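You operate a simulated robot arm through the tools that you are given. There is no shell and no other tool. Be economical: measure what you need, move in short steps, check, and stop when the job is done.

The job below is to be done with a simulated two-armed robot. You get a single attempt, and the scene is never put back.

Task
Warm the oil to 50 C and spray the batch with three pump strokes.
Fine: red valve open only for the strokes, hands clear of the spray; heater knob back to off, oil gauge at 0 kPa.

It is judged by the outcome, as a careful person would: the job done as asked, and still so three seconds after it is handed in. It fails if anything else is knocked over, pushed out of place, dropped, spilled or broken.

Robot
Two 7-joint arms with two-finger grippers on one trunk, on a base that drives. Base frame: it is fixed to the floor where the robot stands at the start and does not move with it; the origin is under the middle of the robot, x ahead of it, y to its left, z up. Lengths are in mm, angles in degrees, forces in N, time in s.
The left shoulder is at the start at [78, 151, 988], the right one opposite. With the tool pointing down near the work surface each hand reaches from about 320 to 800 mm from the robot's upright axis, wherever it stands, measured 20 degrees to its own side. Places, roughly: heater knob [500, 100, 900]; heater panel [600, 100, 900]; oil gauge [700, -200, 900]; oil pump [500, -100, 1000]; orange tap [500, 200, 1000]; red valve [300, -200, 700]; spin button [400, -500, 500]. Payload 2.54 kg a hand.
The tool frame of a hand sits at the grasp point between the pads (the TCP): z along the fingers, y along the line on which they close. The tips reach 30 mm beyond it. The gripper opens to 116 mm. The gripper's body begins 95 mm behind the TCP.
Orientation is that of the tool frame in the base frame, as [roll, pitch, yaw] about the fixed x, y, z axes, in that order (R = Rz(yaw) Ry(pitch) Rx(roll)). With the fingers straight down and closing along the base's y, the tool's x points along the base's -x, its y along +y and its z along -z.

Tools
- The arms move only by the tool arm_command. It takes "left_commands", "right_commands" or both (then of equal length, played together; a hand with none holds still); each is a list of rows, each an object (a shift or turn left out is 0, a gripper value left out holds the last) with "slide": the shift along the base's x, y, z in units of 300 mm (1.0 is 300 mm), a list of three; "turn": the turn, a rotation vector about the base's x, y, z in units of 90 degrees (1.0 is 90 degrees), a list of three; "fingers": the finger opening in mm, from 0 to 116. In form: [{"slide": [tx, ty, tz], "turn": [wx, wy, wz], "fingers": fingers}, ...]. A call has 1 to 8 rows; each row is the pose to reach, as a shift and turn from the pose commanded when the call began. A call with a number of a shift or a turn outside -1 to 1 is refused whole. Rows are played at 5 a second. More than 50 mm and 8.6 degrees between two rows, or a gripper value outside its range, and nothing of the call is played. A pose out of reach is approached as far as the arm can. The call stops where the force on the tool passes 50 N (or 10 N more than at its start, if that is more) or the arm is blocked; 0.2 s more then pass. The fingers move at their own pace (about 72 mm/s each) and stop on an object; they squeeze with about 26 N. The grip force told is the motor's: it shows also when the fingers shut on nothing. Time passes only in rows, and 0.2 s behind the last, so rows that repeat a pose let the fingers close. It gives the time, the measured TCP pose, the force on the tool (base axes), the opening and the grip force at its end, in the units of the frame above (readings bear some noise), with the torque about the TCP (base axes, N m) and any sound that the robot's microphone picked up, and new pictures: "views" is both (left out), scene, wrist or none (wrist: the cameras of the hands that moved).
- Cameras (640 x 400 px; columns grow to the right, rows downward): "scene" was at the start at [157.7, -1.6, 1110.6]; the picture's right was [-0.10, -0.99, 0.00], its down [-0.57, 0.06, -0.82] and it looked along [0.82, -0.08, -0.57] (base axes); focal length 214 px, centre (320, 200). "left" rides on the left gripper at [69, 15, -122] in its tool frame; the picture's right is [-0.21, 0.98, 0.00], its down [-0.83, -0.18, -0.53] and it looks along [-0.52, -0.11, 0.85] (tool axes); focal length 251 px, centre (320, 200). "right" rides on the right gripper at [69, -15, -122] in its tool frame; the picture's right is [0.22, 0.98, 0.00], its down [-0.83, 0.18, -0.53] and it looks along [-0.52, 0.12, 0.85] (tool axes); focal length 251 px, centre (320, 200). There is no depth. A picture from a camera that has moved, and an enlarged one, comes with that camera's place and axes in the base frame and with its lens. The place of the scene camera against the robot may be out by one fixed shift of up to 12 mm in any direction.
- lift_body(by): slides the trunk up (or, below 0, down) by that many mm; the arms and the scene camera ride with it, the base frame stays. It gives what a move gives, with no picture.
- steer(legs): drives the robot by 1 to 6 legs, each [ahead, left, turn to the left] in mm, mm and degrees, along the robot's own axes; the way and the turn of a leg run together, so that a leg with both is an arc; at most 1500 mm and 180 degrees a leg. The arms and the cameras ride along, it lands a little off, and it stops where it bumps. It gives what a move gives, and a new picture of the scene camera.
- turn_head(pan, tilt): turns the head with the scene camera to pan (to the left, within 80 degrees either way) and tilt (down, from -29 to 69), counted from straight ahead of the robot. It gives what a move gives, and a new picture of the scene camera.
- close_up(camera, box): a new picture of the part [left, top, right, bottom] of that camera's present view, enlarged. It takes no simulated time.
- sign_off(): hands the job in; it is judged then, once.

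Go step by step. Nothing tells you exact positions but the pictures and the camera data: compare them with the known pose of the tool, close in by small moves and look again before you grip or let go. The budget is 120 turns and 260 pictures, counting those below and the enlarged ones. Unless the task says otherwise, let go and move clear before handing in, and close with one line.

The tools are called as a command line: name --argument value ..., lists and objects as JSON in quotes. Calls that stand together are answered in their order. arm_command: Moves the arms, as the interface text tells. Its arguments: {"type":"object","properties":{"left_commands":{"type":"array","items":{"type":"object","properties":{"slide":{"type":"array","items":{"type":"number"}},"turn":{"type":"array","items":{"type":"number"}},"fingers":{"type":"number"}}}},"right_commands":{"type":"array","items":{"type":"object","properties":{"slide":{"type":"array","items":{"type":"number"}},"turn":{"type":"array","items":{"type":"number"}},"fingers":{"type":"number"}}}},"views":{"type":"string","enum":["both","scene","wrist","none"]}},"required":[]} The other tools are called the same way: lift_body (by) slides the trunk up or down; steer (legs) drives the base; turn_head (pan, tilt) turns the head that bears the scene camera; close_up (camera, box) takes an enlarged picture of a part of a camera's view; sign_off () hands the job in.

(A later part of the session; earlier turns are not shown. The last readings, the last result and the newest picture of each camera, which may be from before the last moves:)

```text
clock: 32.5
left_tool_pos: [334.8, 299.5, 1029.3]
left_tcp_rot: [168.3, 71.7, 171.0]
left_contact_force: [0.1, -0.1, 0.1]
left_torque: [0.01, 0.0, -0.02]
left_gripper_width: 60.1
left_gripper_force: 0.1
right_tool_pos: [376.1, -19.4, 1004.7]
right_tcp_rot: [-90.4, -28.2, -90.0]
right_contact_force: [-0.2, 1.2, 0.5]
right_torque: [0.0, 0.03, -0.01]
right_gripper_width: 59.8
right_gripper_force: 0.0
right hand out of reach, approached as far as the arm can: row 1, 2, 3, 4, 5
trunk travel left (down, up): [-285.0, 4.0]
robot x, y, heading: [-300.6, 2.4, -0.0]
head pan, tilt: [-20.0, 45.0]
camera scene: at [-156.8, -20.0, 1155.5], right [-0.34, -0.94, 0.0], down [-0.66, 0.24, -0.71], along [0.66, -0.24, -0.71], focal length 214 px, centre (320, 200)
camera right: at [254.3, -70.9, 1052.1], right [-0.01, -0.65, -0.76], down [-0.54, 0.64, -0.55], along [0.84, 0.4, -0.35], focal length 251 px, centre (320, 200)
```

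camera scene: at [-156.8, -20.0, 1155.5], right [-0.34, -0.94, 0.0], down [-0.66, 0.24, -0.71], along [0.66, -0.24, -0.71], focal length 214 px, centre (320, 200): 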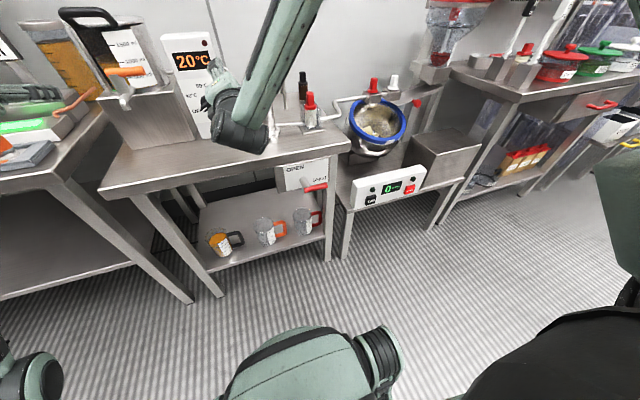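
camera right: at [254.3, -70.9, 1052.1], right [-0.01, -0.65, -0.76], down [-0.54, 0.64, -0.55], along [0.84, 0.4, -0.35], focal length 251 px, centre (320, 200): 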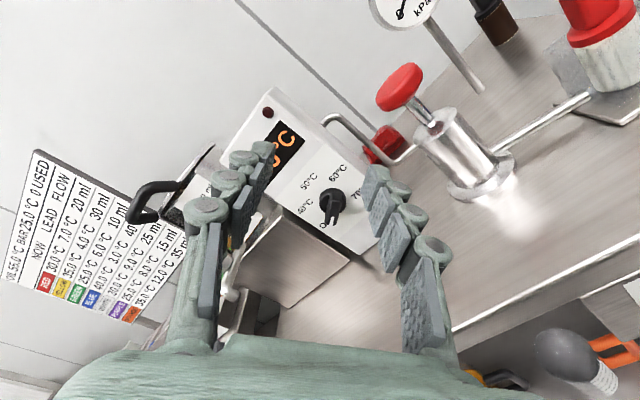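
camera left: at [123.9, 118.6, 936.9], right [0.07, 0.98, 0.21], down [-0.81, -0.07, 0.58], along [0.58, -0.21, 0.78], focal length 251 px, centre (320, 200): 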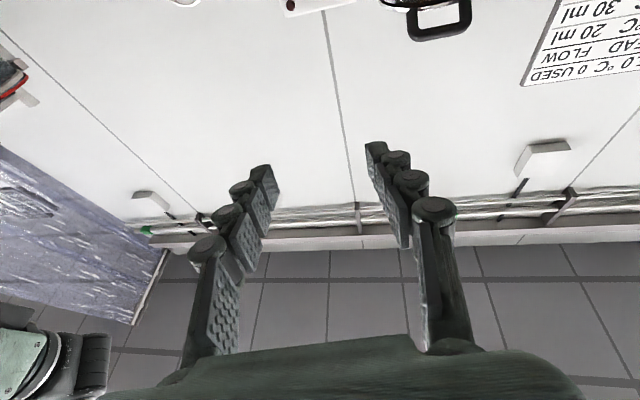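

The right hand is well oriented, and this view confirms the knob at about [540, 61, 920]. I'll line up in front of it.

arm_command --right_commands '[{"slide": [0.05, 0.09, -0.09]}, {"slide": [0.1, 0.18, -0.18]}, {"slide": [0.15, 0.27, -0.28]}, {"slide": [0.2, 0.27, -0.28]}, {"slide": [0.2, 0.27, -0.28]}]' --views "wrist"

close_up --camera "right" --box '[220, 80, 440, 220]'

```text
clock: 33.7
left_tool_pos: [334.7, 298.8, 1031.8]
left_tcp_rot: [168.1, 71.6, 170.8]
left_contact_force: [0.1, -0.1, -0.4]
left_torque: [0.04, 0.02, -0.02]
left_gripper_width: 59.9
left_gripper_force: 0.2
right_tool_pos: [436.9, 60.8, 920.7]
right_tcp_rot: [-90.4, -28.1, -90.0]
right_contact_force: [-0.2, -0.6, -0.1]
right_torque: [0.01, 0.0, 0.01]
right_gripper_width: 59.9
right_gripper_force: 0.0
trunk travel left (down, up): [-285.0, 4.0]
robot x, y, heading: [-302.8, 2.1, 0.0]
head pan, tilt: [-20.0, 45.0]
camera right: at [315.5, 8.5, 968.3], right [-0.01, -0.65, -0.76], down [-0.54, 0.64, -0.55], along [0.84, 0.4, -0.35], focal length 251 px, centre (320, 200)
```

right: 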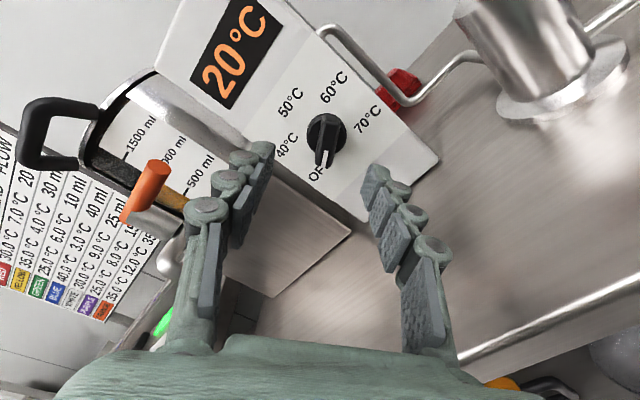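

```text
2.86 times, centred on (330, 150) of right
camera zoom: at [315.5, 8.5, 968.3], right [-0.01, -0.65, -0.76], down [-0.54, 0.64, -0.55], along [0.84, 0.4, -0.35], focal length 718 px, centre (291, 343)
```

zoom: 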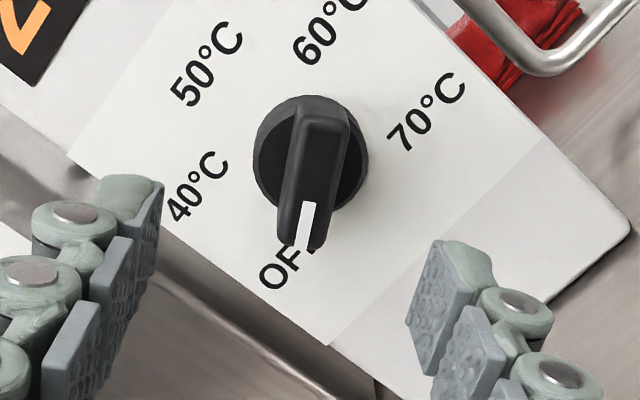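

The fingers are aligned with the pointer bar, whose axis is near y 60, z 915. I'll advance partway and check depth.

arm_command --right_commands '[{"slide": [0.06, 0, -0.015]}, {"slide": [0.12, 0, -0.015]}, {"slide": [0.18, 0, -0.015]}, {"slide": [0.2, 0, -0.015]}]' --views "wrist"

close_up --camera "right" --box '[220, 80, 440, 220]'

close_up --camera "scene" --box '[160, 20, 300, 160]'

```text
clock: 34.7
left_tool_pos: [336.3, 298.6, 1028.9]
left_tcp_rot: [168.2, 71.8, 170.9]
left_contact_force: [0.5, -0.3, -0.1]
left_torque: [0.01, -0.03, 0.01]
left_gripper_width: 60.2
left_gripper_force: 0.1
right_tool_pos: [495.3, 62.0, 915.9]
right_tcp_rot: [-90.4, -28.0, -90.0]
right_contact_force: [-0.4, -0.7, 0.3]
right_torque: [-0.01, -0.03, 0.03]
right_gripper_width: 59.9
right_gripper_force: 0.1
trunk travel left (down, up): [-285.0, 4.0]
robot x, y, heading: [-299.5, -3.0, -0.0]
head pan, tilt: [-20.0, 45.0]
camera right: at [374.1, 9.5, 963.1], right [-0.01, -0.65, -0.76], down [-0.53, 0.64, -0.55], along [0.84, 0.4, -0.35], focal length 251 px, centre (320, 200)
```

right: 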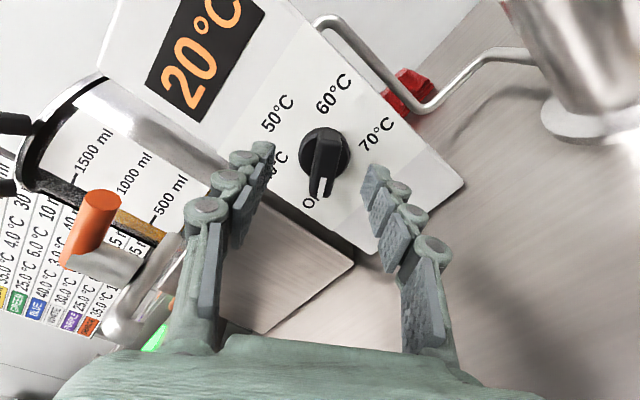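

```text
2.86 times, centred on (330, 150) of right
camera zoom: at [374.1, 9.5, 963.1], right [-0.01, -0.65, -0.76], down [-0.53, 0.64, -0.55], along [0.84, 0.4, -0.35], focal length 718 px, centre (291, 343)
```

zoom: 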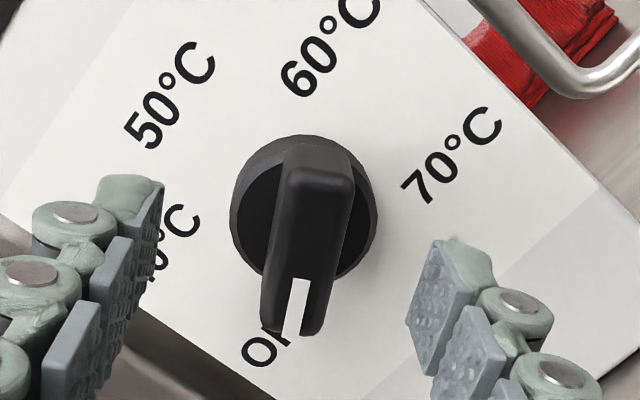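

```text
2.86 times, centred on (230, 90) of scene
camera zoom: at [-156.9, -20.5, 1155.5], right [-0.34, -0.94, 0.0], down [-0.66, 0.24, -0.71], along [0.66, -0.24, -0.71], focal length 613 px, centre (577, 514)
```

zoom: 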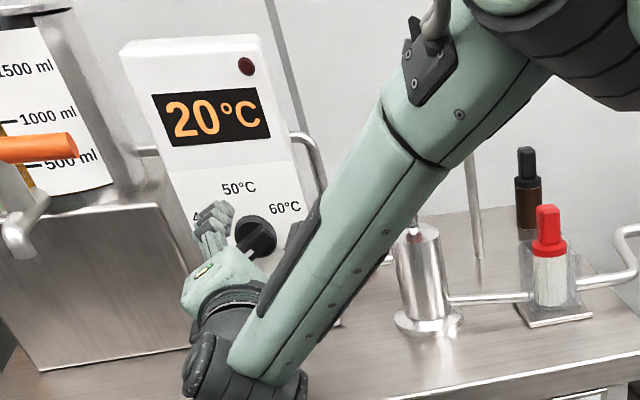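

By triangulation the bar's front face is at x≈518 and its axis at y≈62, z≈911, pointing to about 208°. I'll advance to TCP x≈508 and close on it.

arm_command --right_commands '[{"slide": [0.02, 0, -0.015]}, {"slide": [0.043, 0, -0.015]}, {"slide": [0.043, 0, -0.015], "fingers": 40}, {"slide": [0.043, 0, -0.015], "fingers": 30}]' --views "none"

close_up --camera "right" --box '[220, 80, 440, 220]'

```text
clock: 35.7
left_tool_pos: [335.9, 298.8, 1030.3]
left_tcp_rot: [168.2, 71.7, 170.9]
left_contact_force: [0.1, 0.0, 0.5]
left_torque: [0.02, 0.0, -0.01]
left_gripper_width: 60.3
left_gripper_force: 0.1
right_tool_pos: [506.6, 61.8, 911.4]
right_tcp_rot: [-90.4, -28.1, -90.1]
right_contact_force: [1.7, -0.2, 0.7]
right_torque: [-0.02, 0.04, -0.01]
right_gripper_width: 30.0
right_gripper_force: 0.0
trunk travel left (down, up): [-285.0, 4.0]
robot x, y, heading: [-305.7, 3.7, 0.0]
head pan, tilt: [-20.0, 45.0]
```

```text
2.86 times, centred on (330, 150) of right
camera zoom: at [385.6, 9.0, 958.9], right [-0.01, -0.65, -0.76], down [-0.54, 0.65, -0.55], along [0.84, 0.4, -0.35], focal length 718 px, centre (291, 343)
```

zoom: 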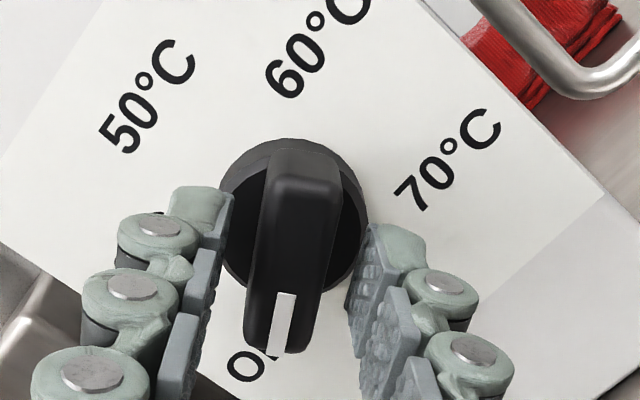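

The fingers straddle the bar and look centred. Closing to grip.

arm_command --right_commands '[{"fingers": 15}, {"fingers": 5}, {"fingers": 5}]' --views "wrist"

```text
clock: 36.5
left_tool_pos: [335.5, 298.3, 1029.5]
left_tcp_rot: [168.2, 71.8, 170.9]
left_contact_force: [0.0, -0.6, -0.4]
left_torque: [0.01, 0.0, 0.05]
left_gripper_width: 60.0
left_gripper_force: 0.1
right_tool_pos: [507.1, 61.6, 913.2]
right_tcp_rot: [-90.3, -28.1, -90.0]
right_contact_force: [2.4, 0.6, 1.0]
right_torque: [-0.01, 0.08, 0.22]
right_gripper_width: 15.6
right_gripper_force: 41.3
trunk travel left (down, up): [-285.0, 4.0]
robot x, y, heading: [-302.7, 3.4, 0.3]
head pan, tilt: [-20.0, 45.0]
camera right: at [385.6, 9.2, 959.3], right [-0.01, -0.65, -0.76], down [-0.53, 0.64, -0.55], along [0.84, 0.4, -0.35], focal length 251 px, centre (320, 200)
```

right: 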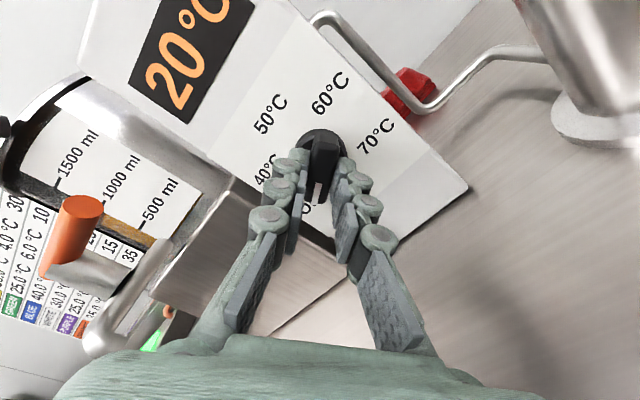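

Gripped at 15.6 mm. Now I'll turn clockwise toward 50 °C in two halves.

arm_command --right_commands '[{"turn": [0.083, 0, 0]}, {"turn": [0.167, 0, 0]}, {"turn": [0.25, 0, 0]}, {"turn": [0.333, 0, 0]}, {"turn": [0.417, 0, 0]}, {"turn": [0.5, 0, 0]}, {"turn": [0.583, 0, 0]}, {"turn": [0.667, 0, 0]}]' --views "both"

```text
clock: 38.3
left_tool_pos: [334.1, 298.8, 1032.1]
left_tcp_rot: [168.4, 71.7, 170.9]
left_contact_force: [-0.2, 0.1, 0.0]
left_torque: [-0.01, 0.03, 0.02]
left_gripper_width: 59.7
left_gripper_force: 0.1
right_tool_pos: [507.9, 63.0, 914.2]
right_tcp_rot: [-90.2, 32.1, -89.9]
right_contact_force: [-1.1, 4.0, 7.2]
right_torque: [-0.07, -0.04, -0.2]
right_gripper_width: 15.4
right_gripper_force: 41.8
trunk travel left (down, up): [-285.0, 4.0]
robot x, y, heading: [-301.5, -5.6, 0.3]
head pan, tilt: [-20.0, 45.0]
camera scene: at [-157.7, -20.3, 1155.7], right [-0.34, -0.94, 0.0], down [-0.66, 0.24, -0.71], along [0.67, -0.24, -0.71], focal length 214 px, centre (320, 200)
camera right: at [385.7, -4.5, 890.4], right [0.0, 0.34, -0.94], down [-0.54, 0.79, 0.29], along [0.84, 0.51, 0.18], focal length 251 px, centre (320, 200)
```

scene: 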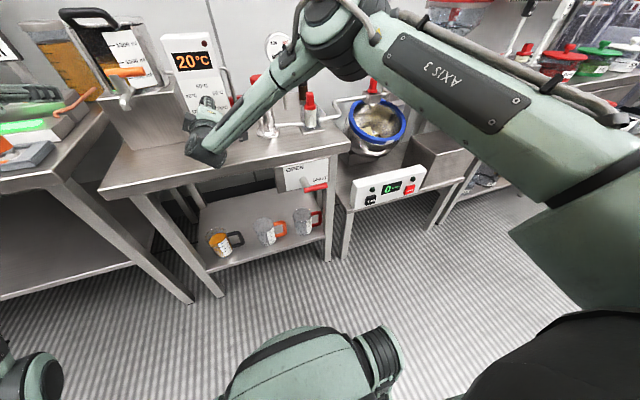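
right: 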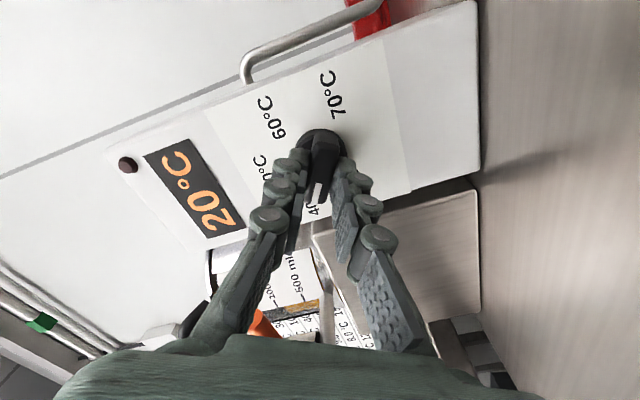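

The knob followed to 40. Second half now.

arm_command --right_commands '[{"turn": [0.083, 0, 0]}, {"turn": [0.167, 0, 0]}, {"turn": [0.25, 0, 0]}, {"turn": [0.333, 0, 0]}, {"turn": [0.417, 0, 0]}, {"turn": [0.5, 0, 0]}, {"turn": [0.583, 0, 0]}, {"turn": [0.657, 0, 0]}]' --views "both"

close_up --camera "right" --box '[220, 60, 440, 260]'

```text
clock: 40.1
left_tool_pos: [333.8, 298.4, 1030.7]
left_tcp_rot: [168.1, 71.7, 170.7]
left_contact_force: [-1.0, 0.8, -0.1]
left_torque: [0.0, 0.03, -0.04]
left_gripper_width: 59.9
left_gripper_force: 0.1
right_tool_pos: [506.7, 60.4, 913.4]
right_tcp_rot: [80.8, 88.9, 81.1]
right_contact_force: [-1.3, -2.1, 10.6]
right_torque: [-0.04, 0.17, -0.06]
right_gripper_width: 15.7
right_gripper_force: 41.9
trunk travel left (down, up): [-285.0, 4.0]
robot x, y, heading: [-298.8, 3.7, 0.4]
head pan, tilt: [-20.0, 45.0]
camera scene: at [-158.2, -20.7, 1155.8], right [-0.34, -0.94, 0.0], down [-0.66, 0.24, -0.71], along [0.67, -0.24, -0.71], focal length 214 px, centre (320, 200)
camera right: at [385.8, 47.2, 844.4], right [0.0, 0.98, -0.19], down [-0.54, 0.16, 0.83], along [0.84, 0.11, 0.53], focal length 251 px, centre (320, 200)
```

scene: 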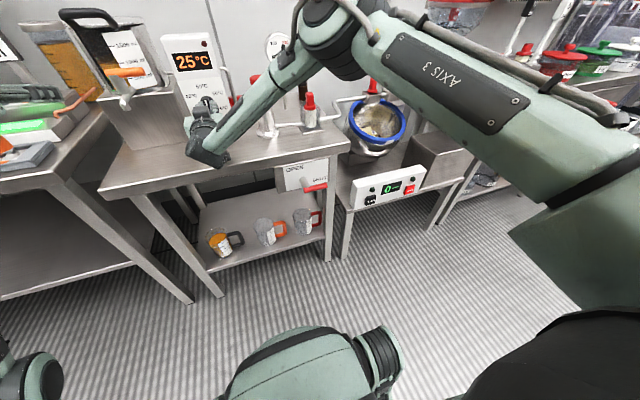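
right: 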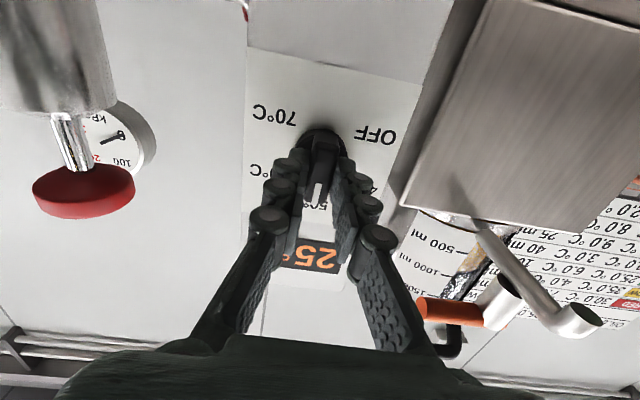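

```text
2.00 times, centred on (330, 160) of right
camera zoom: at [385.8, 47.2, 844.4], right [0.0, 0.98, -0.19], down [-0.54, 0.16, 0.83], along [0.84, 0.11, 0.53], focal length 503 px, centre (300, 280)
```

zoom: 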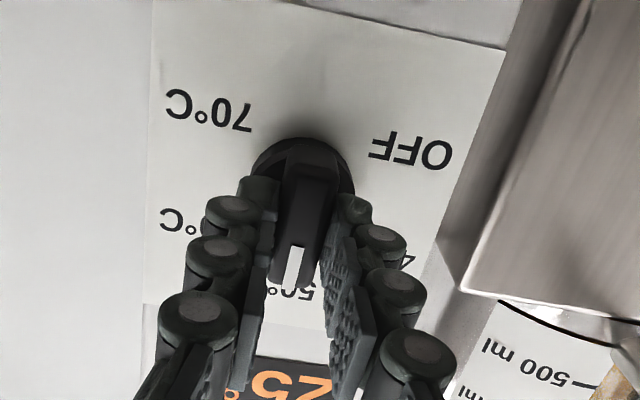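

The pointer is on 50 °C and the display already reads 25. I'll release the knob and back straight out.

arm_command --right_commands '[{"fingers": 50}, {"fingers": 50}, {"slide": [-0.1, 0, 0]}, {"slide": [-0.2, 0, 0]}, {"slide": [-0.35, 0, 0]}, {"slide": [-0.5, 0, 0]}]' --views "both"

close_up --camera "scene" --box '[130, 20, 350, 180]'

```text
clock: 41.5
left_tool_pos: [334.8, 299.1, 1031.0]
left_tcp_rot: [168.2, 71.7, 170.9]
left_contact_force: [0.0, -1.0, -0.6]
left_torque: [-0.01, -0.02, 0.01]
left_gripper_width: 59.8
left_gripper_force: 0.0
right_tool_pos: [359.0, 61.1, 912.2]
right_tcp_rot: [87.1, 88.9, 87.5]
right_contact_force: [-0.1, -0.5, 0.5]
right_torque: [0.02, 0.02, 0.0]
right_gripper_width: 49.8
right_gripper_force: 0.1
trunk travel left (down, up): [-285.0, 4.0]
robot x, y, heading: [-307.4, 0.9, 0.2]
head pan, tilt: [-20.0, 45.0]
camera scene: at [-157.2, -20.4, 1155.6], right [-0.34, -0.94, 0.0], down [-0.66, 0.24, -0.71], along [0.67, -0.24, -0.71], focal length 214 px, centre (320, 200)
camera right: at [237.6, 46.4, 843.2], right [-0.01, 0.98, -0.2], down [-0.54, 0.16, 0.83], along [0.84, 0.11, 0.52], focal length 251 px, centre (320, 200)
```

scene: 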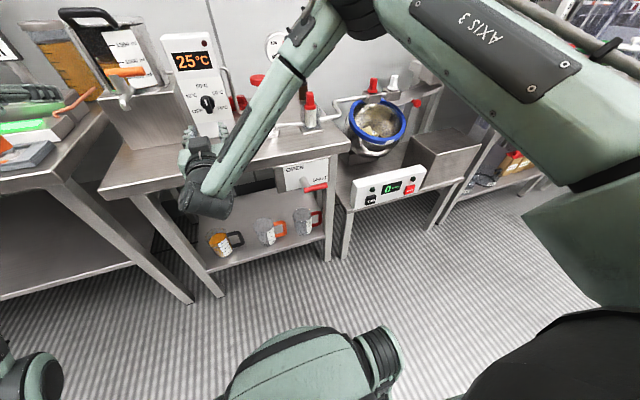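
right: 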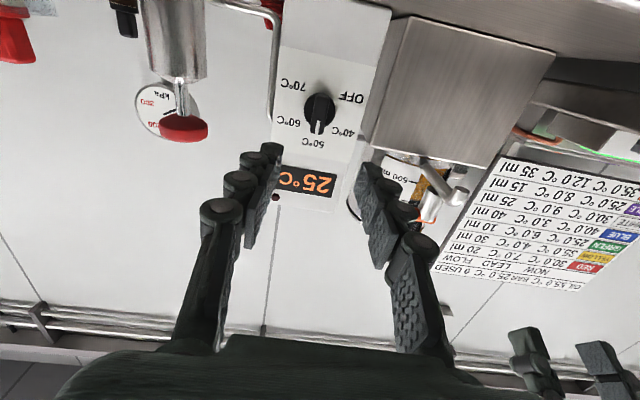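

```text
2.50 times, centred on (240, 100) of scene
camera zoom: at [-157.2, -20.4, 1155.6], right [-0.34, -0.94, 0.0], down [-0.66, 0.24, -0.71], along [0.67, -0.24, -0.71], focal length 536 px, centre (520, 450)
```

zoom: 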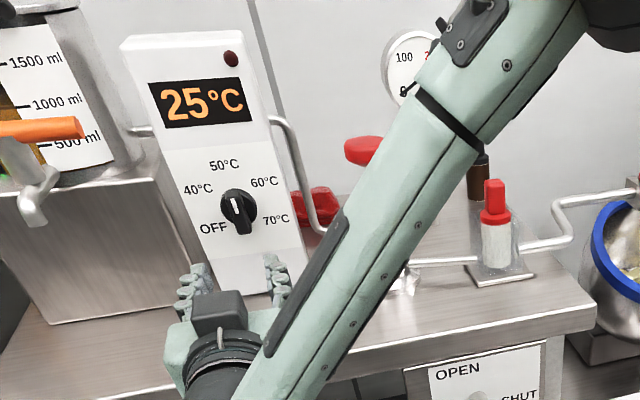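

The knob is at 50 and the oil is at 25 °C and warming. Now the right hand goes toward the valve, pitching down on the way.

arm_command --right_commands '[{"turn": [0, 0.08, 0], "slide": [0, -0.1, 0.03]}, {"turn": [0, 0.16, 0], "slide": [0, -0.22, 0.06]}, {"turn": [0, 0.25, 0], "slide": [0, -0.34, 0.08]}, {"turn": [0, 0.34, 0], "slide": [-0.02, -0.46, 0.09]}, {"turn": [0, 0.43, 0], "slide": [-0.04, -0.58, 0.09]}, {"turn": [0, 0.52, 0], "slide": [-0.06, -0.7, 0.07]}, {"turn": [0, 0.61, 0], "slide": [-0.08, -0.81, 0.04]}, {"turn": [0, 0.7, 0], "slide": [-0.1, -0.92, 0]}]' --views "none"

arm_command --right_commands '[{"turn": [0, 0.09, 0]}, {"turn": [0, 0.17, 0], "fingers": 40}, {"turn": [0, 0.17, -0.09]}, {"turn": [0, 0.17, -0.17]}]' --views "both"

```text
clock: 43.3
left_tool_pos: [335.7, 298.9, 1030.4]
left_tcp_rot: [168.2, 71.7, 171.0]
left_contact_force: [0.3, 0.0, -0.3]
left_torque: [-0.01, -0.02, 0.0]
left_gripper_width: 59.9
left_gripper_force: 0.0
right_tool_pos: [327.3, -215.8, 910.1]
right_tcp_rot: [178.9, 26.9, 178.7]
right_contact_force: [0.2, -0.2, 0.9]
right_torque: [0.0, 0.03, 0.01]
right_gripper_width: 49.8
right_gripper_force: 0.0
trunk travel left (down, up): [-285.0, 4.0]
robot x, y, heading: [-301.7, -2.0, 0.3]
head pan, tilt: [-20.0, 45.0]
```

```text
clock: 44.3
left_tool_pos: [335.1, 298.8, 1029.8]
left_tcp_rot: [168.2, 71.7, 170.8]
left_contact_force: [0.6, 0.3, -0.1]
left_torque: [0.01, 0.01, -0.02]
left_gripper_width: 60.0
left_gripper_force: 0.0
right_tool_pos: [327.0, -214.9, 911.0]
right_tcp_rot: [-178.5, 11.8, 164.0]
right_contact_force: [0.2, 0.2, -0.3]
right_torque: [0.02, -0.04, 0.0]
right_gripper_width: 40.1
right_gripper_force: 0.1
trunk travel left (down, up): [-285.0, 4.0]
robot x, y, heading: [-302.5, -0.1, 0.2]
head pan, tilt: [-20.0, 45.0]
camera scene: at [-156.8, -20.4, 1155.5], right [-0.34, -0.94, 0.0], down [-0.66, 0.24, -0.71], along [0.66, -0.24, -0.71], focal length 214 px, centre (320, 200)
camera right: at [235.3, -199.7, 1017.5], right [0.07, 1.0, -0.07], down [0.73, 0.0, 0.69], along [0.68, -0.1, -0.72], focal length 251 px, centre (320, 200)
```

scene: 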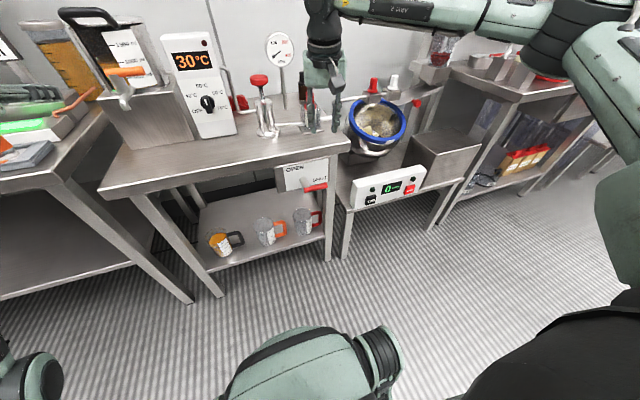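
right: 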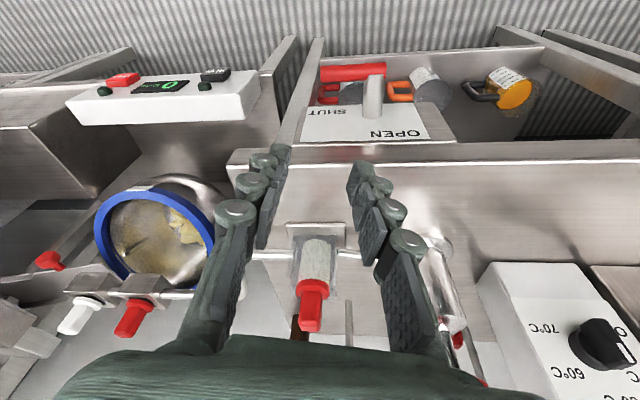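

The oil is at 30 °C. The handle lies at x≈327, z≈704, from y -154 to -229, with its pivot near y -167. I'll straighten the right hand and yaw it so the fingers close along x.

arm_command --right_commands '[{"turn": [0, 0.066, 0]}, {"turn": [0, 0.131, 0]}]' --views "none"

arm_command --right_commands '[{"turn": [0, 0, -0.093]}, {"turn": [0, 0, -0.186]}, {"turn": [0, 0, -0.279]}, {"turn": [0, 0, -0.372]}, {"turn": [0, 0, -0.465]}, {"turn": [0, 0, -0.558]}, {"turn": [0, 0, -0.651]}, {"turn": [0, 0, -0.74]}]' --views "none"

```text
clock: 44.9
left_tool_pos: [337.0, 297.8, 1029.7]
left_tcp_rot: [168.3, 71.6, 170.8]
left_contact_force: [-0.7, 0.2, -0.1]
left_torque: [0.04, 0.04, -0.03]
left_gripper_width: 60.0
left_gripper_force: 0.0
right_tool_pos: [327.9, -213.6, 911.7]
right_tcp_rot: [-175.3, 0.6, 164.4]
right_contact_force: [-0.4, 0.0, -0.3]
right_torque: [0.01, 0.0, -0.02]
right_gripper_width: 40.0
right_gripper_force: 0.1
trunk travel left (down, up): [-285.0, 4.0]
robot x, y, heading: [-304.6, 1.4, 0.2]
head pan, tilt: [-20.0, 45.0]
```

```text
clock: 46.7
left_tool_pos: [335.4, 298.7, 1031.2]
left_tcp_rot: [168.2, 71.6, 170.9]
left_contact_force: [0.0, 0.3, 0.6]
left_torque: [0.02, 0.03, -0.01]
left_gripper_width: 60.1
left_gripper_force: 0.0
right_tool_pos: [328.0, -214.4, 910.9]
right_tcp_rot: [-175.3, 0.6, 97.7]
right_contact_force: [0.2, 0.1, -0.2]
right_torque: [0.03, 0.0, -0.01]
right_gripper_width: 40.0
right_gripper_force: 0.1
trunk travel left (down, up): [-285.0, 4.0]
robot x, y, heading: [-301.0, -3.7, 0.2]
head pan, tilt: [-20.0, 45.0]
```

arm_command --right_commands '[{"turn": [0, -0.081, -0.04]}, {"turn": [0, -0.162, -0.085]}, {"turn": [0, -0.162, -0.085], "slide": [0, 0, -0.14]}, {"turn": [0, -0.162, -0.085], "slide": [0, 0, -0.28]}, {"turn": [0, -0.162, -0.085], "slide": [0, 0, -0.4]}]' --views "both"

close_up --camera "scene" --box '[230, 100, 390, 220]'

```text
clock: 47.9
left_tool_pos: [334.3, 299.6, 1030.6]
left_tcp_rot: [168.2, 71.7, 171.0]
left_contact_force: [0.0, -0.9, 0.0]
left_torque: [0.03, 0.0, 0.03]
left_gripper_width: 60.0
left_gripper_force: 0.1
right_tool_pos: [326.5, -214.3, 792.7]
right_tcp_rot: [170.2, 1.5, 89.9]
right_contact_force: [0.4, 0.3, -0.3]
right_torque: [0.04, 0.02, -0.04]
right_gripper_width: 40.3
right_gripper_force: 0.1
trunk travel left (down, up): [-285.0, 4.0]
robot x, y, heading: [-304.6, -0.6, 0.3]
head pan, tilt: [-20.0, 45.0]
camera scene: at [-156.7, -20.6, 1155.5], right [-0.34, -0.94, 0.0], down [-0.66, 0.24, -0.71], along [0.66, -0.24, -0.71], focal length 214 px, centre (320, 200)
camera right: at [291.4, -142.0, 908.3], right [0.96, 0.22, 0.16], down [0.09, -0.81, 0.58], along [0.26, -0.54, -0.8], focal length 251 px, centre (320, 200)
```

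scene: 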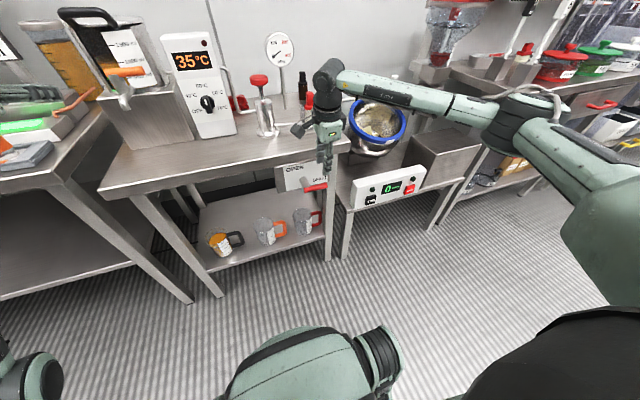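
right: 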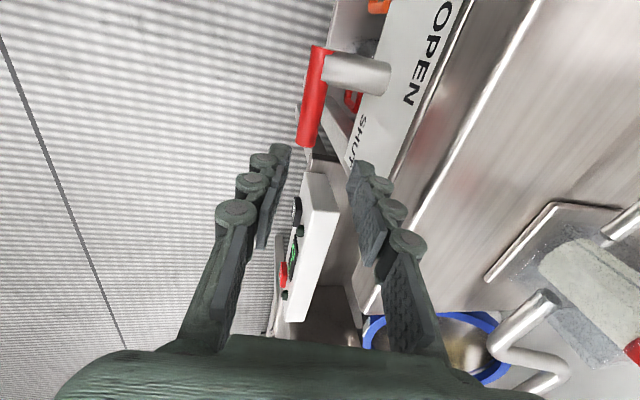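

```text
3.33 times, centred on (310, 160) of scene
camera zoom: at [-156.7, -20.6, 1155.5], right [-0.34, -0.94, 0.0], down [-0.66, 0.24, -0.71], along [0.66, -0.24, -0.71], focal length 715 px, centre (353, 333)
```

zoom: 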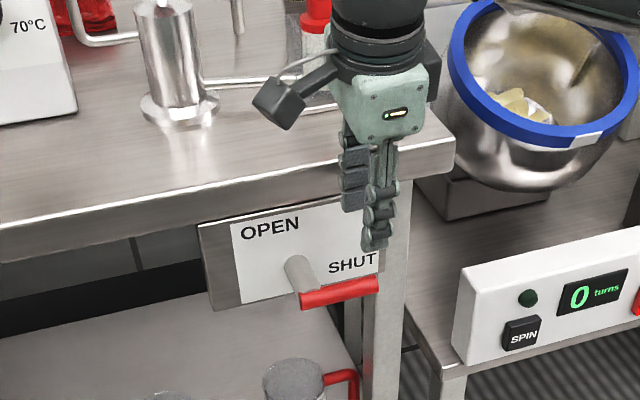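

The handle sits right between the fingers in x. I'll descend until the bar is about 20 mm beyond the TCP.

arm_command --right_commands '[{"slide": [0.005, 0, -0.1]}, {"slide": [0.005, 0, -0.18]}, {"slide": [0.005, 0, -0.229]}, {"slide": [0.005, 0, -0.229]}]' --views "wrist"

close_up --camera "right" --box '[220, 40, 440, 200]'

close_up --camera "scene" --box '[230, 100, 390, 220]'

```text
clock: 48.9
left_tool_pos: [334.5, 299.1, 1030.4]
left_tcp_rot: [168.2, 71.7, 170.9]
left_contact_force: [-0.4, 0.0, -0.7]
left_torque: [0.01, 0.02, -0.02]
left_gripper_width: 60.2
left_gripper_force: 0.0
right_tool_pos: [330.2, -215.4, 723.6]
right_tcp_rot: [170.1, 1.6, 90.0]
right_contact_force: [0.2, -0.3, -0.3]
right_torque: [-0.02, 0.01, -0.03]
right_gripper_width: 39.9
right_gripper_force: 0.1
trunk travel left (down, up): [-285.0, 4.0]
robot x, y, heading: [-300.9, -1.3, 0.2]
head pan, tilt: [-20.0, 45.0]
camera right: at [293.8, -140.6, 840.1], right [0.96, 0.22, 0.16], down [0.09, -0.81, 0.58], along [0.26, -0.54, -0.8], focal length 251 px, centre (320, 200)
```

right: 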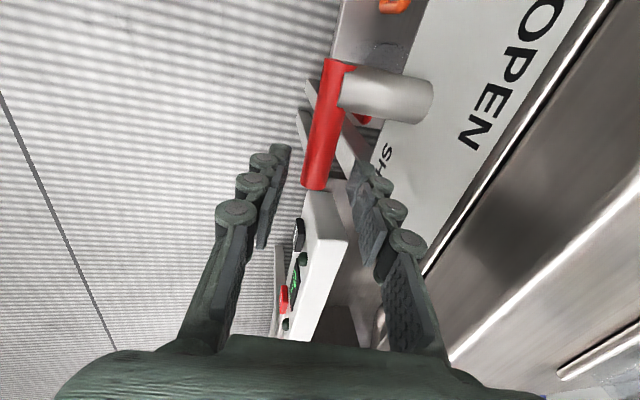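

```text
2.50 times, centred on (330, 120) of right
camera zoom: at [293.8, -140.6, 840.1], right [0.96, 0.22, 0.16], down [0.09, -0.81, 0.58], along [0.26, -0.54, -0.8], focal length 629 px, centre (295, 400)
```

zoom: 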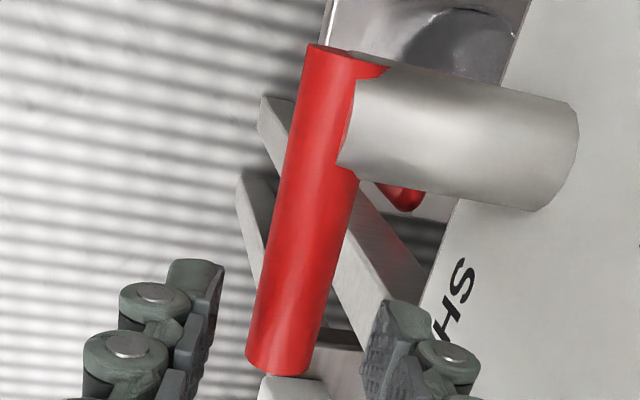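

```text
3.33 times, centred on (310, 160) of scene
camera zoom: at [-156.9, -20.5, 1155.5], right [-0.34, -0.94, 0.0], down [-0.66, 0.24, -0.71], along [0.66, -0.24, -0.71], focal length 715 px, centre (353, 333)
```

zoom: 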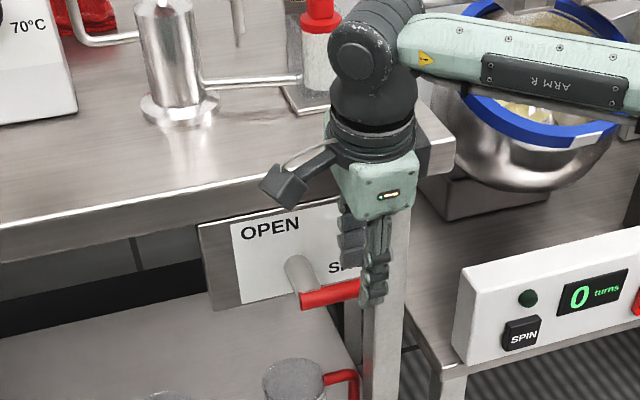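

The bar tip is at [332, -221, 706] with the pivot near y -163, and the oil is around 35 °C. I'll shift 10 mm toward the pivot but not grip yet. First I'll check the temperature while bringing the left hand to the pump.

arm_command --right_commands '[{"slide": [-0.006, 0.033, 0]}, {"slide": [-0.006, 0.033, 0]}]' --left_commands '[{"slide": [0, 0, 0.05], "turn": [0, 0.08, 0], "fingers": 30}, {"slide": [0, 0, 0.1], "turn": [0, 0.16, 0], "fingers": 0}]' --views "scene"

```text
clock: 49.5
left_tool_pos: [336.1, 298.6, 1060.5]
left_tcp_rot: [172.3, 57.4, 174.8]
left_contact_force: [0.0, -0.1, -0.5]
left_torque: [0.0, 0.03, -0.01]
left_gripper_width: 0.0
left_gripper_force: 14.7
right_tool_pos: [326.2, -203.7, 723.6]
right_tcp_rot: [170.1, 1.6, 90.0]
right_contact_force: [-0.2, -0.7, -0.1]
right_torque: [0.06, -0.02, 0.0]
right_gripper_width: 40.1
right_gripper_force: 0.1
trunk travel left (down, up): [-285.0, 4.0]
robot x, y, heading: [-304.2, -1.9, 0.1]
head pan, tilt: [-20.0, 45.0]
camera scene: at [-157.0, -20.6, 1155.5], right [-0.34, -0.94, 0.0], down [-0.66, 0.24, -0.71], along [0.66, -0.24, -0.71], focal length 214 px, centre (320, 200)
```

scene: 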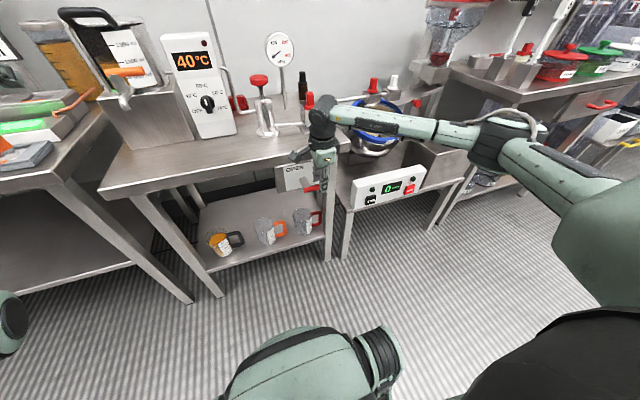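

The oil is at 40 °C. I'll bring the left hand, fingers closed and angled down-forward, across toward the pump, staying high.

arm_command --left_commands '[{"slide": [0.0, -0.12, 0.05], "turn": [0, 0.03, 0]}, {"slide": [0.02, -0.25, 0.1], "turn": [0, 0.06, 0]}, {"slide": [0.05, -0.38, 0.1], "turn": [0, 0.09, 0]}, {"slide": [0.08, -0.51, 0.1], "turn": [0, 0.12, 0]}, {"slide": [0.12, -0.64, 0.1], "turn": [0, 0.13, 0]}, {"slide": [0.16, -0.77, 0.1], "turn": [0, 0.13, 0]}, {"slide": [0.21, -0.9, 0.1], "turn": [0, 0.13, 0]}]' --views "both"

```text
clock: 51.1
left_tool_pos: [398.7, 28.9, 1091.0]
left_tcp_rot: [173.9, 45.7, 175.9]
left_contact_force: [-1.0, 0.2, 0.3]
left_torque: [0.01, 0.01, 0.01]
left_gripper_width: 0.2
left_gripper_force: 26.3
right_tool_pos: [327.4, -204.9, 723.2]
right_tcp_rot: [170.1, 1.5, 89.9]
right_contact_force: [0.3, 0.4, -0.4]
right_torque: [0.0, 0.01, 0.0]
right_gripper_width: 40.2
right_gripper_force: 0.0
trunk travel left (down, up): [-285.0, 4.0]
robot x, y, heading: [-303.7, 2.2, -0.0]
head pan, tilt: [-20.0, 45.0]
camera scene: at [-156.9, -21.0, 1155.5], right [-0.34, -0.94, 0.0], down [-0.66, 0.24, -0.71], along [0.66, -0.24, -0.71], focal length 214 px, centre (320, 200)
camera left: at [264.9, 41.2, 1125.8], right [0.14, 0.96, 0.23], down [0.19, -0.25, 0.95], along [0.97, -0.09, -0.22], focal length 251 px, centre (320, 200)
```

scene: 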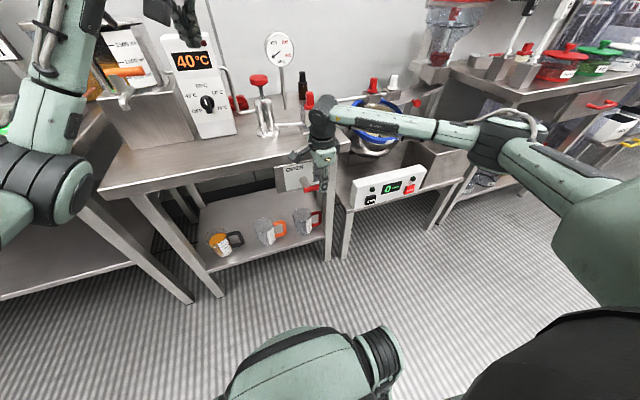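
left: 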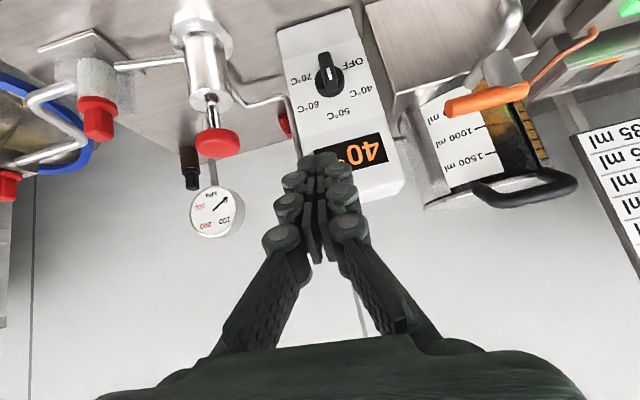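

Next I move in front of and above the pump cap, then re-measure.

arm_command --left_commands '[{"slide": [0.02, -0.13, 0]}, {"slide": [0.06, -0.26, 0]}, {"slide": [0.12, -0.38, 0]}, {"slide": [0.2, -0.38, 0]}, {"slide": [0.28, -0.38, 0]}]' --views "both"

close_up --camera "left" --box '[220, 60, 420, 200]'

close_up --camera "scene" --box '[150, 20, 350, 160]'

```text
clock: 52.3
left_tool_pos: [484.7, -84.5, 1089.5]
left_tcp_rot: [174.0, 45.6, 175.9]
left_contact_force: [0.5, 0.0, -0.1]
left_torque: [0.0, -0.02, -0.01]
left_gripper_width: 0.1
left_gripper_force: 25.8
right_tool_pos: [326.8, -204.0, 723.6]
right_tcp_rot: [170.1, 1.6, 90.0]
right_contact_force: [-0.7, 0.7, 0.7]
right_torque: [0.0, 0.0, 0.02]
right_gripper_width: 40.2
right_gripper_force: 0.0
trunk travel left (down, up): [-285.0, 4.0]
robot x, y, heading: [-300.9, 2.7, -0.0]
head pan, tilt: [-20.0, 45.0]
camera scene: at [-156.9, -20.5, 1155.5], right [-0.34, -0.94, 0.0], down [-0.66, 0.24, -0.71], along [0.66, -0.24, -0.71], focal length 214 px, centre (320, 200)
camera left: at [349.6, -71.8, 1124.9], right [0.15, 0.96, 0.23], down [0.19, -0.25, 0.95], along [0.97, -0.09, -0.22], focal length 251 px, centre (320, 200)
```

scene: 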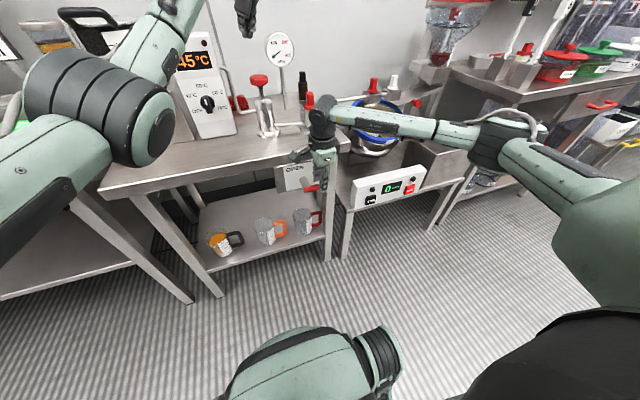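
left: 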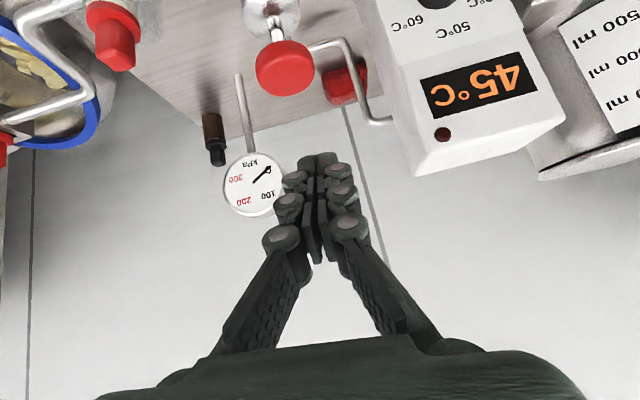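

```text
2.86 times, centred on (320, 130) of left
camera zoom: at [349.6, -71.8, 1124.9], right [0.15, 0.96, 0.23], down [0.19, -0.25, 0.95], along [0.97, -0.09, -0.22], focal length 718 px, centre (320, 400)
```

zoom: 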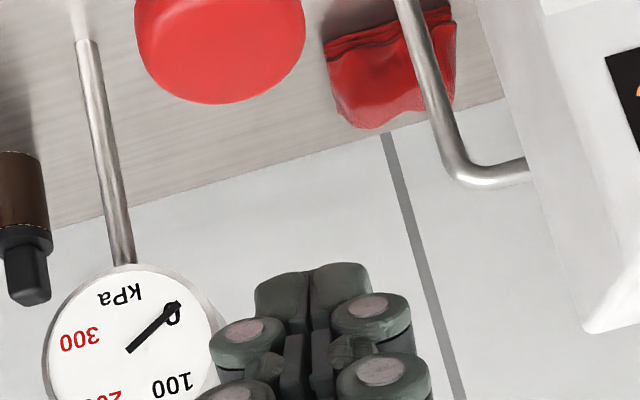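

```text
2.86 times, centred on (250, 90) of scene
camera zoom: at [-156.9, -20.5, 1155.5], right [-0.34, -0.94, 0.0], down [-0.66, 0.24, -0.71], along [0.66, -0.24, -0.71], focal length 613 px, centre (520, 514)
```

zoom: 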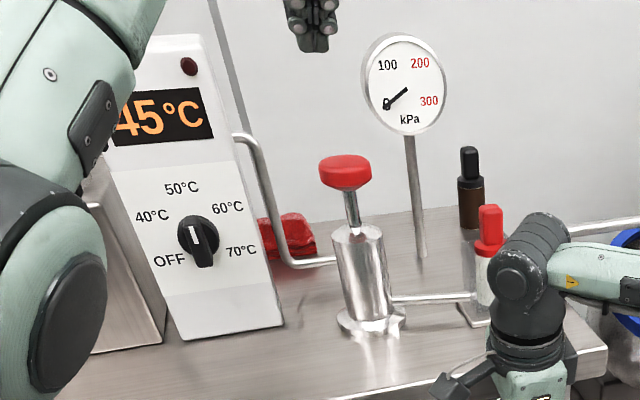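

Wrist views put the cap centre at about [538, -93, 959]. I'll hover the left fingertips about 20 mm above it while the right hand grips the valve handle without moving it.

arm_command --left_commands '[{"slide": [0.04, -0.01, -0.06]}, {"slide": [0.08, -0.02, -0.13]}, {"slide": [0.11, -0.033, -0.2]}, {"slide": [0.12, -0.033, -0.255]}, {"slide": [0.12, -0.033, -0.255]}]' --right_commands '[{"fingers": 30}, {"fingers": 24}, {"fingers": 18}, {"fingers": 10}, {"fingers": 10}]' --views "both"

close_up --camera "scene" --box '[150, 20, 390, 200]'

```text
clock: 53.5
left_tool_pos: [519.3, -94.5, 1014.0]
left_tcp_rot: [173.9, 45.7, 175.9]
left_contact_force: [-0.5, 0.3, 0.4]
left_torque: [0.0, 0.01, 0.02]
left_gripper_width: 0.0
left_gripper_force: 25.9
right_tool_pos: [327.5, -204.2, 724.9]
right_tcp_rot: [170.0, 1.5, 90.0]
right_contact_force: [-0.3, -0.3, 5.4]
right_torque: [0.09, -0.06, -0.01]
right_gripper_width: 11.0
right_gripper_force: 0.9
trunk travel left (down, up): [-285.0, 4.0]
robot x, y, heading: [-304.2, -1.0, -0.0]
head pan, tilt: [-20.0, 45.0]
camera scene: at [-157.5, -20.4, 1155.7], right [-0.34, -0.94, 0.0], down [-0.66, 0.24, -0.71], along [0.67, -0.24, -0.71], focal length 214 px, centre (320, 200)
camera right: at [291.4, -130.6, 841.4], right [0.96, 0.22, 0.16], down [0.09, -0.81, 0.58], along [0.26, -0.54, -0.8], focal length 251 px, centre (320, 200)
camera left: at [384.7, -82.0, 1049.4], right [0.14, 0.96, 0.23], down [0.19, -0.25, 0.95], along [0.97, -0.09, -0.22], focal length 251 px, centre (320, 200)
```

scene: 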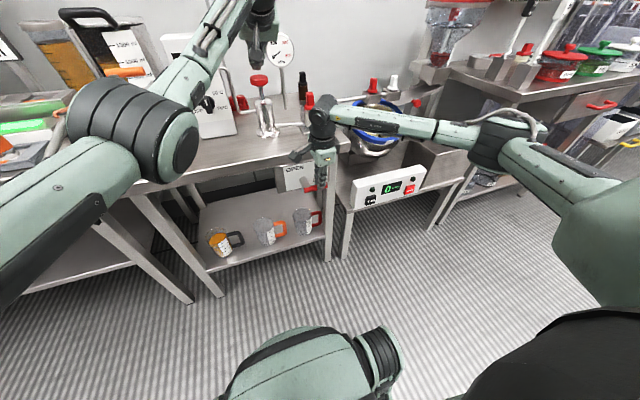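
right: 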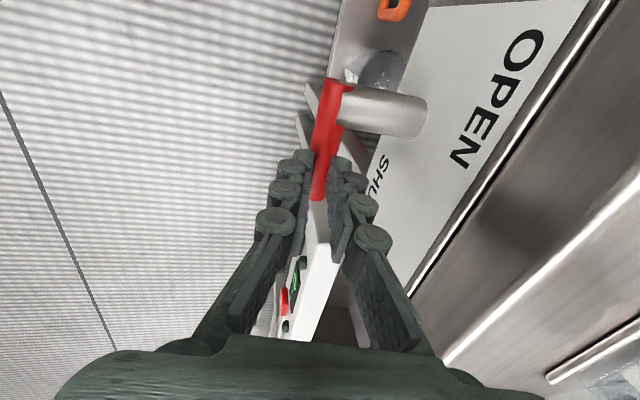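
left: 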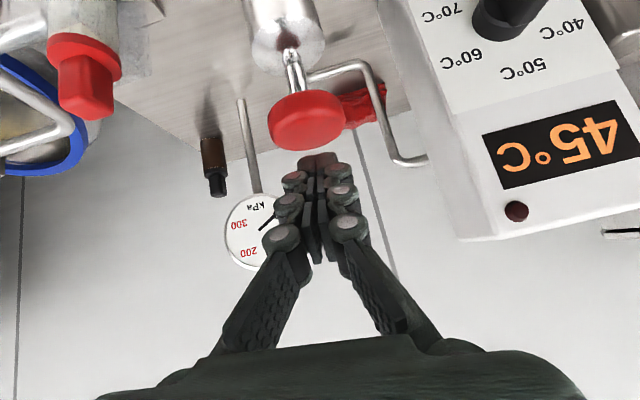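

```text
2.22 times, centred on (270, 110) of scene
camera zoom: at [-157.5, -20.4, 1155.7], right [-0.34, -0.94, 0.0], down [-0.66, 0.24, -0.71], along [0.67, -0.24, -0.71], focal length 477 px, centre (431, 400)
```

zoom: 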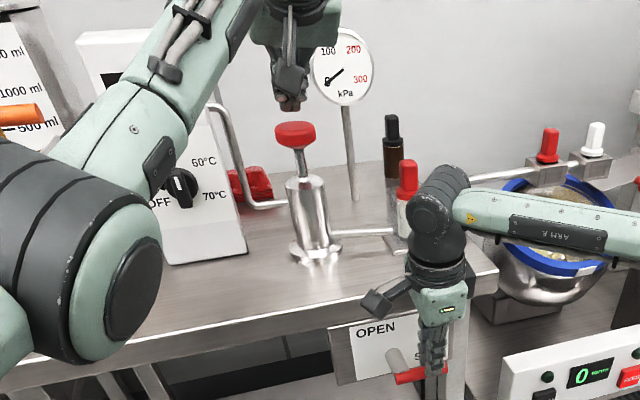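

The grip reading (11 mm, almost no force) looks off. I'll look closely before moving the valve.

close_up --camera "right" --box '[240, 50, 440, 220]'

close_up --camera "scene" --box '[270, 120, 350, 210]'

```text
2.35 times, centred on (340, 135) of right
camera zoom: at [291.4, -130.6, 841.4], right [0.96, 0.22, 0.16], down [0.09, -0.81, 0.58], along [0.26, -0.54, -0.8], focal length 592 px, centre (273, 353)
```

zoom: 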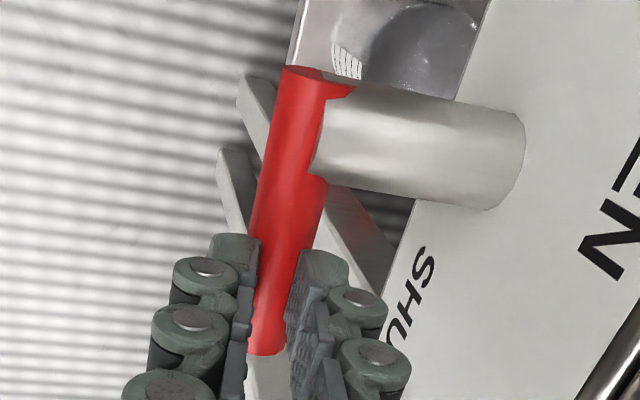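

```text
4.44 times, centred on (310, 165) of scene
camera zoom: at [-157.5, -20.4, 1155.7], right [-0.34, -0.94, 0.0], down [-0.66, 0.24, -0.71], along [0.67, -0.24, -0.71], focal length 953 px, centre (364, 356)
```

zoom: 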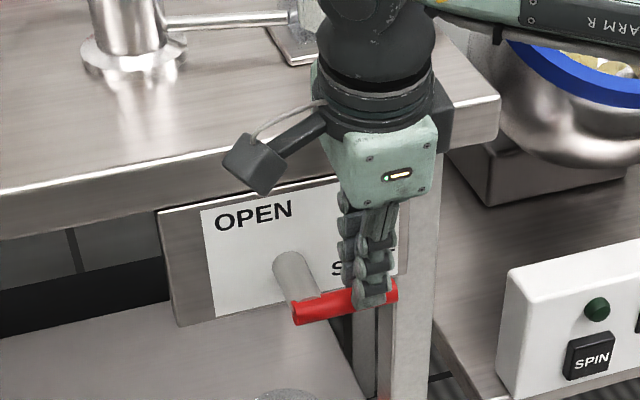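

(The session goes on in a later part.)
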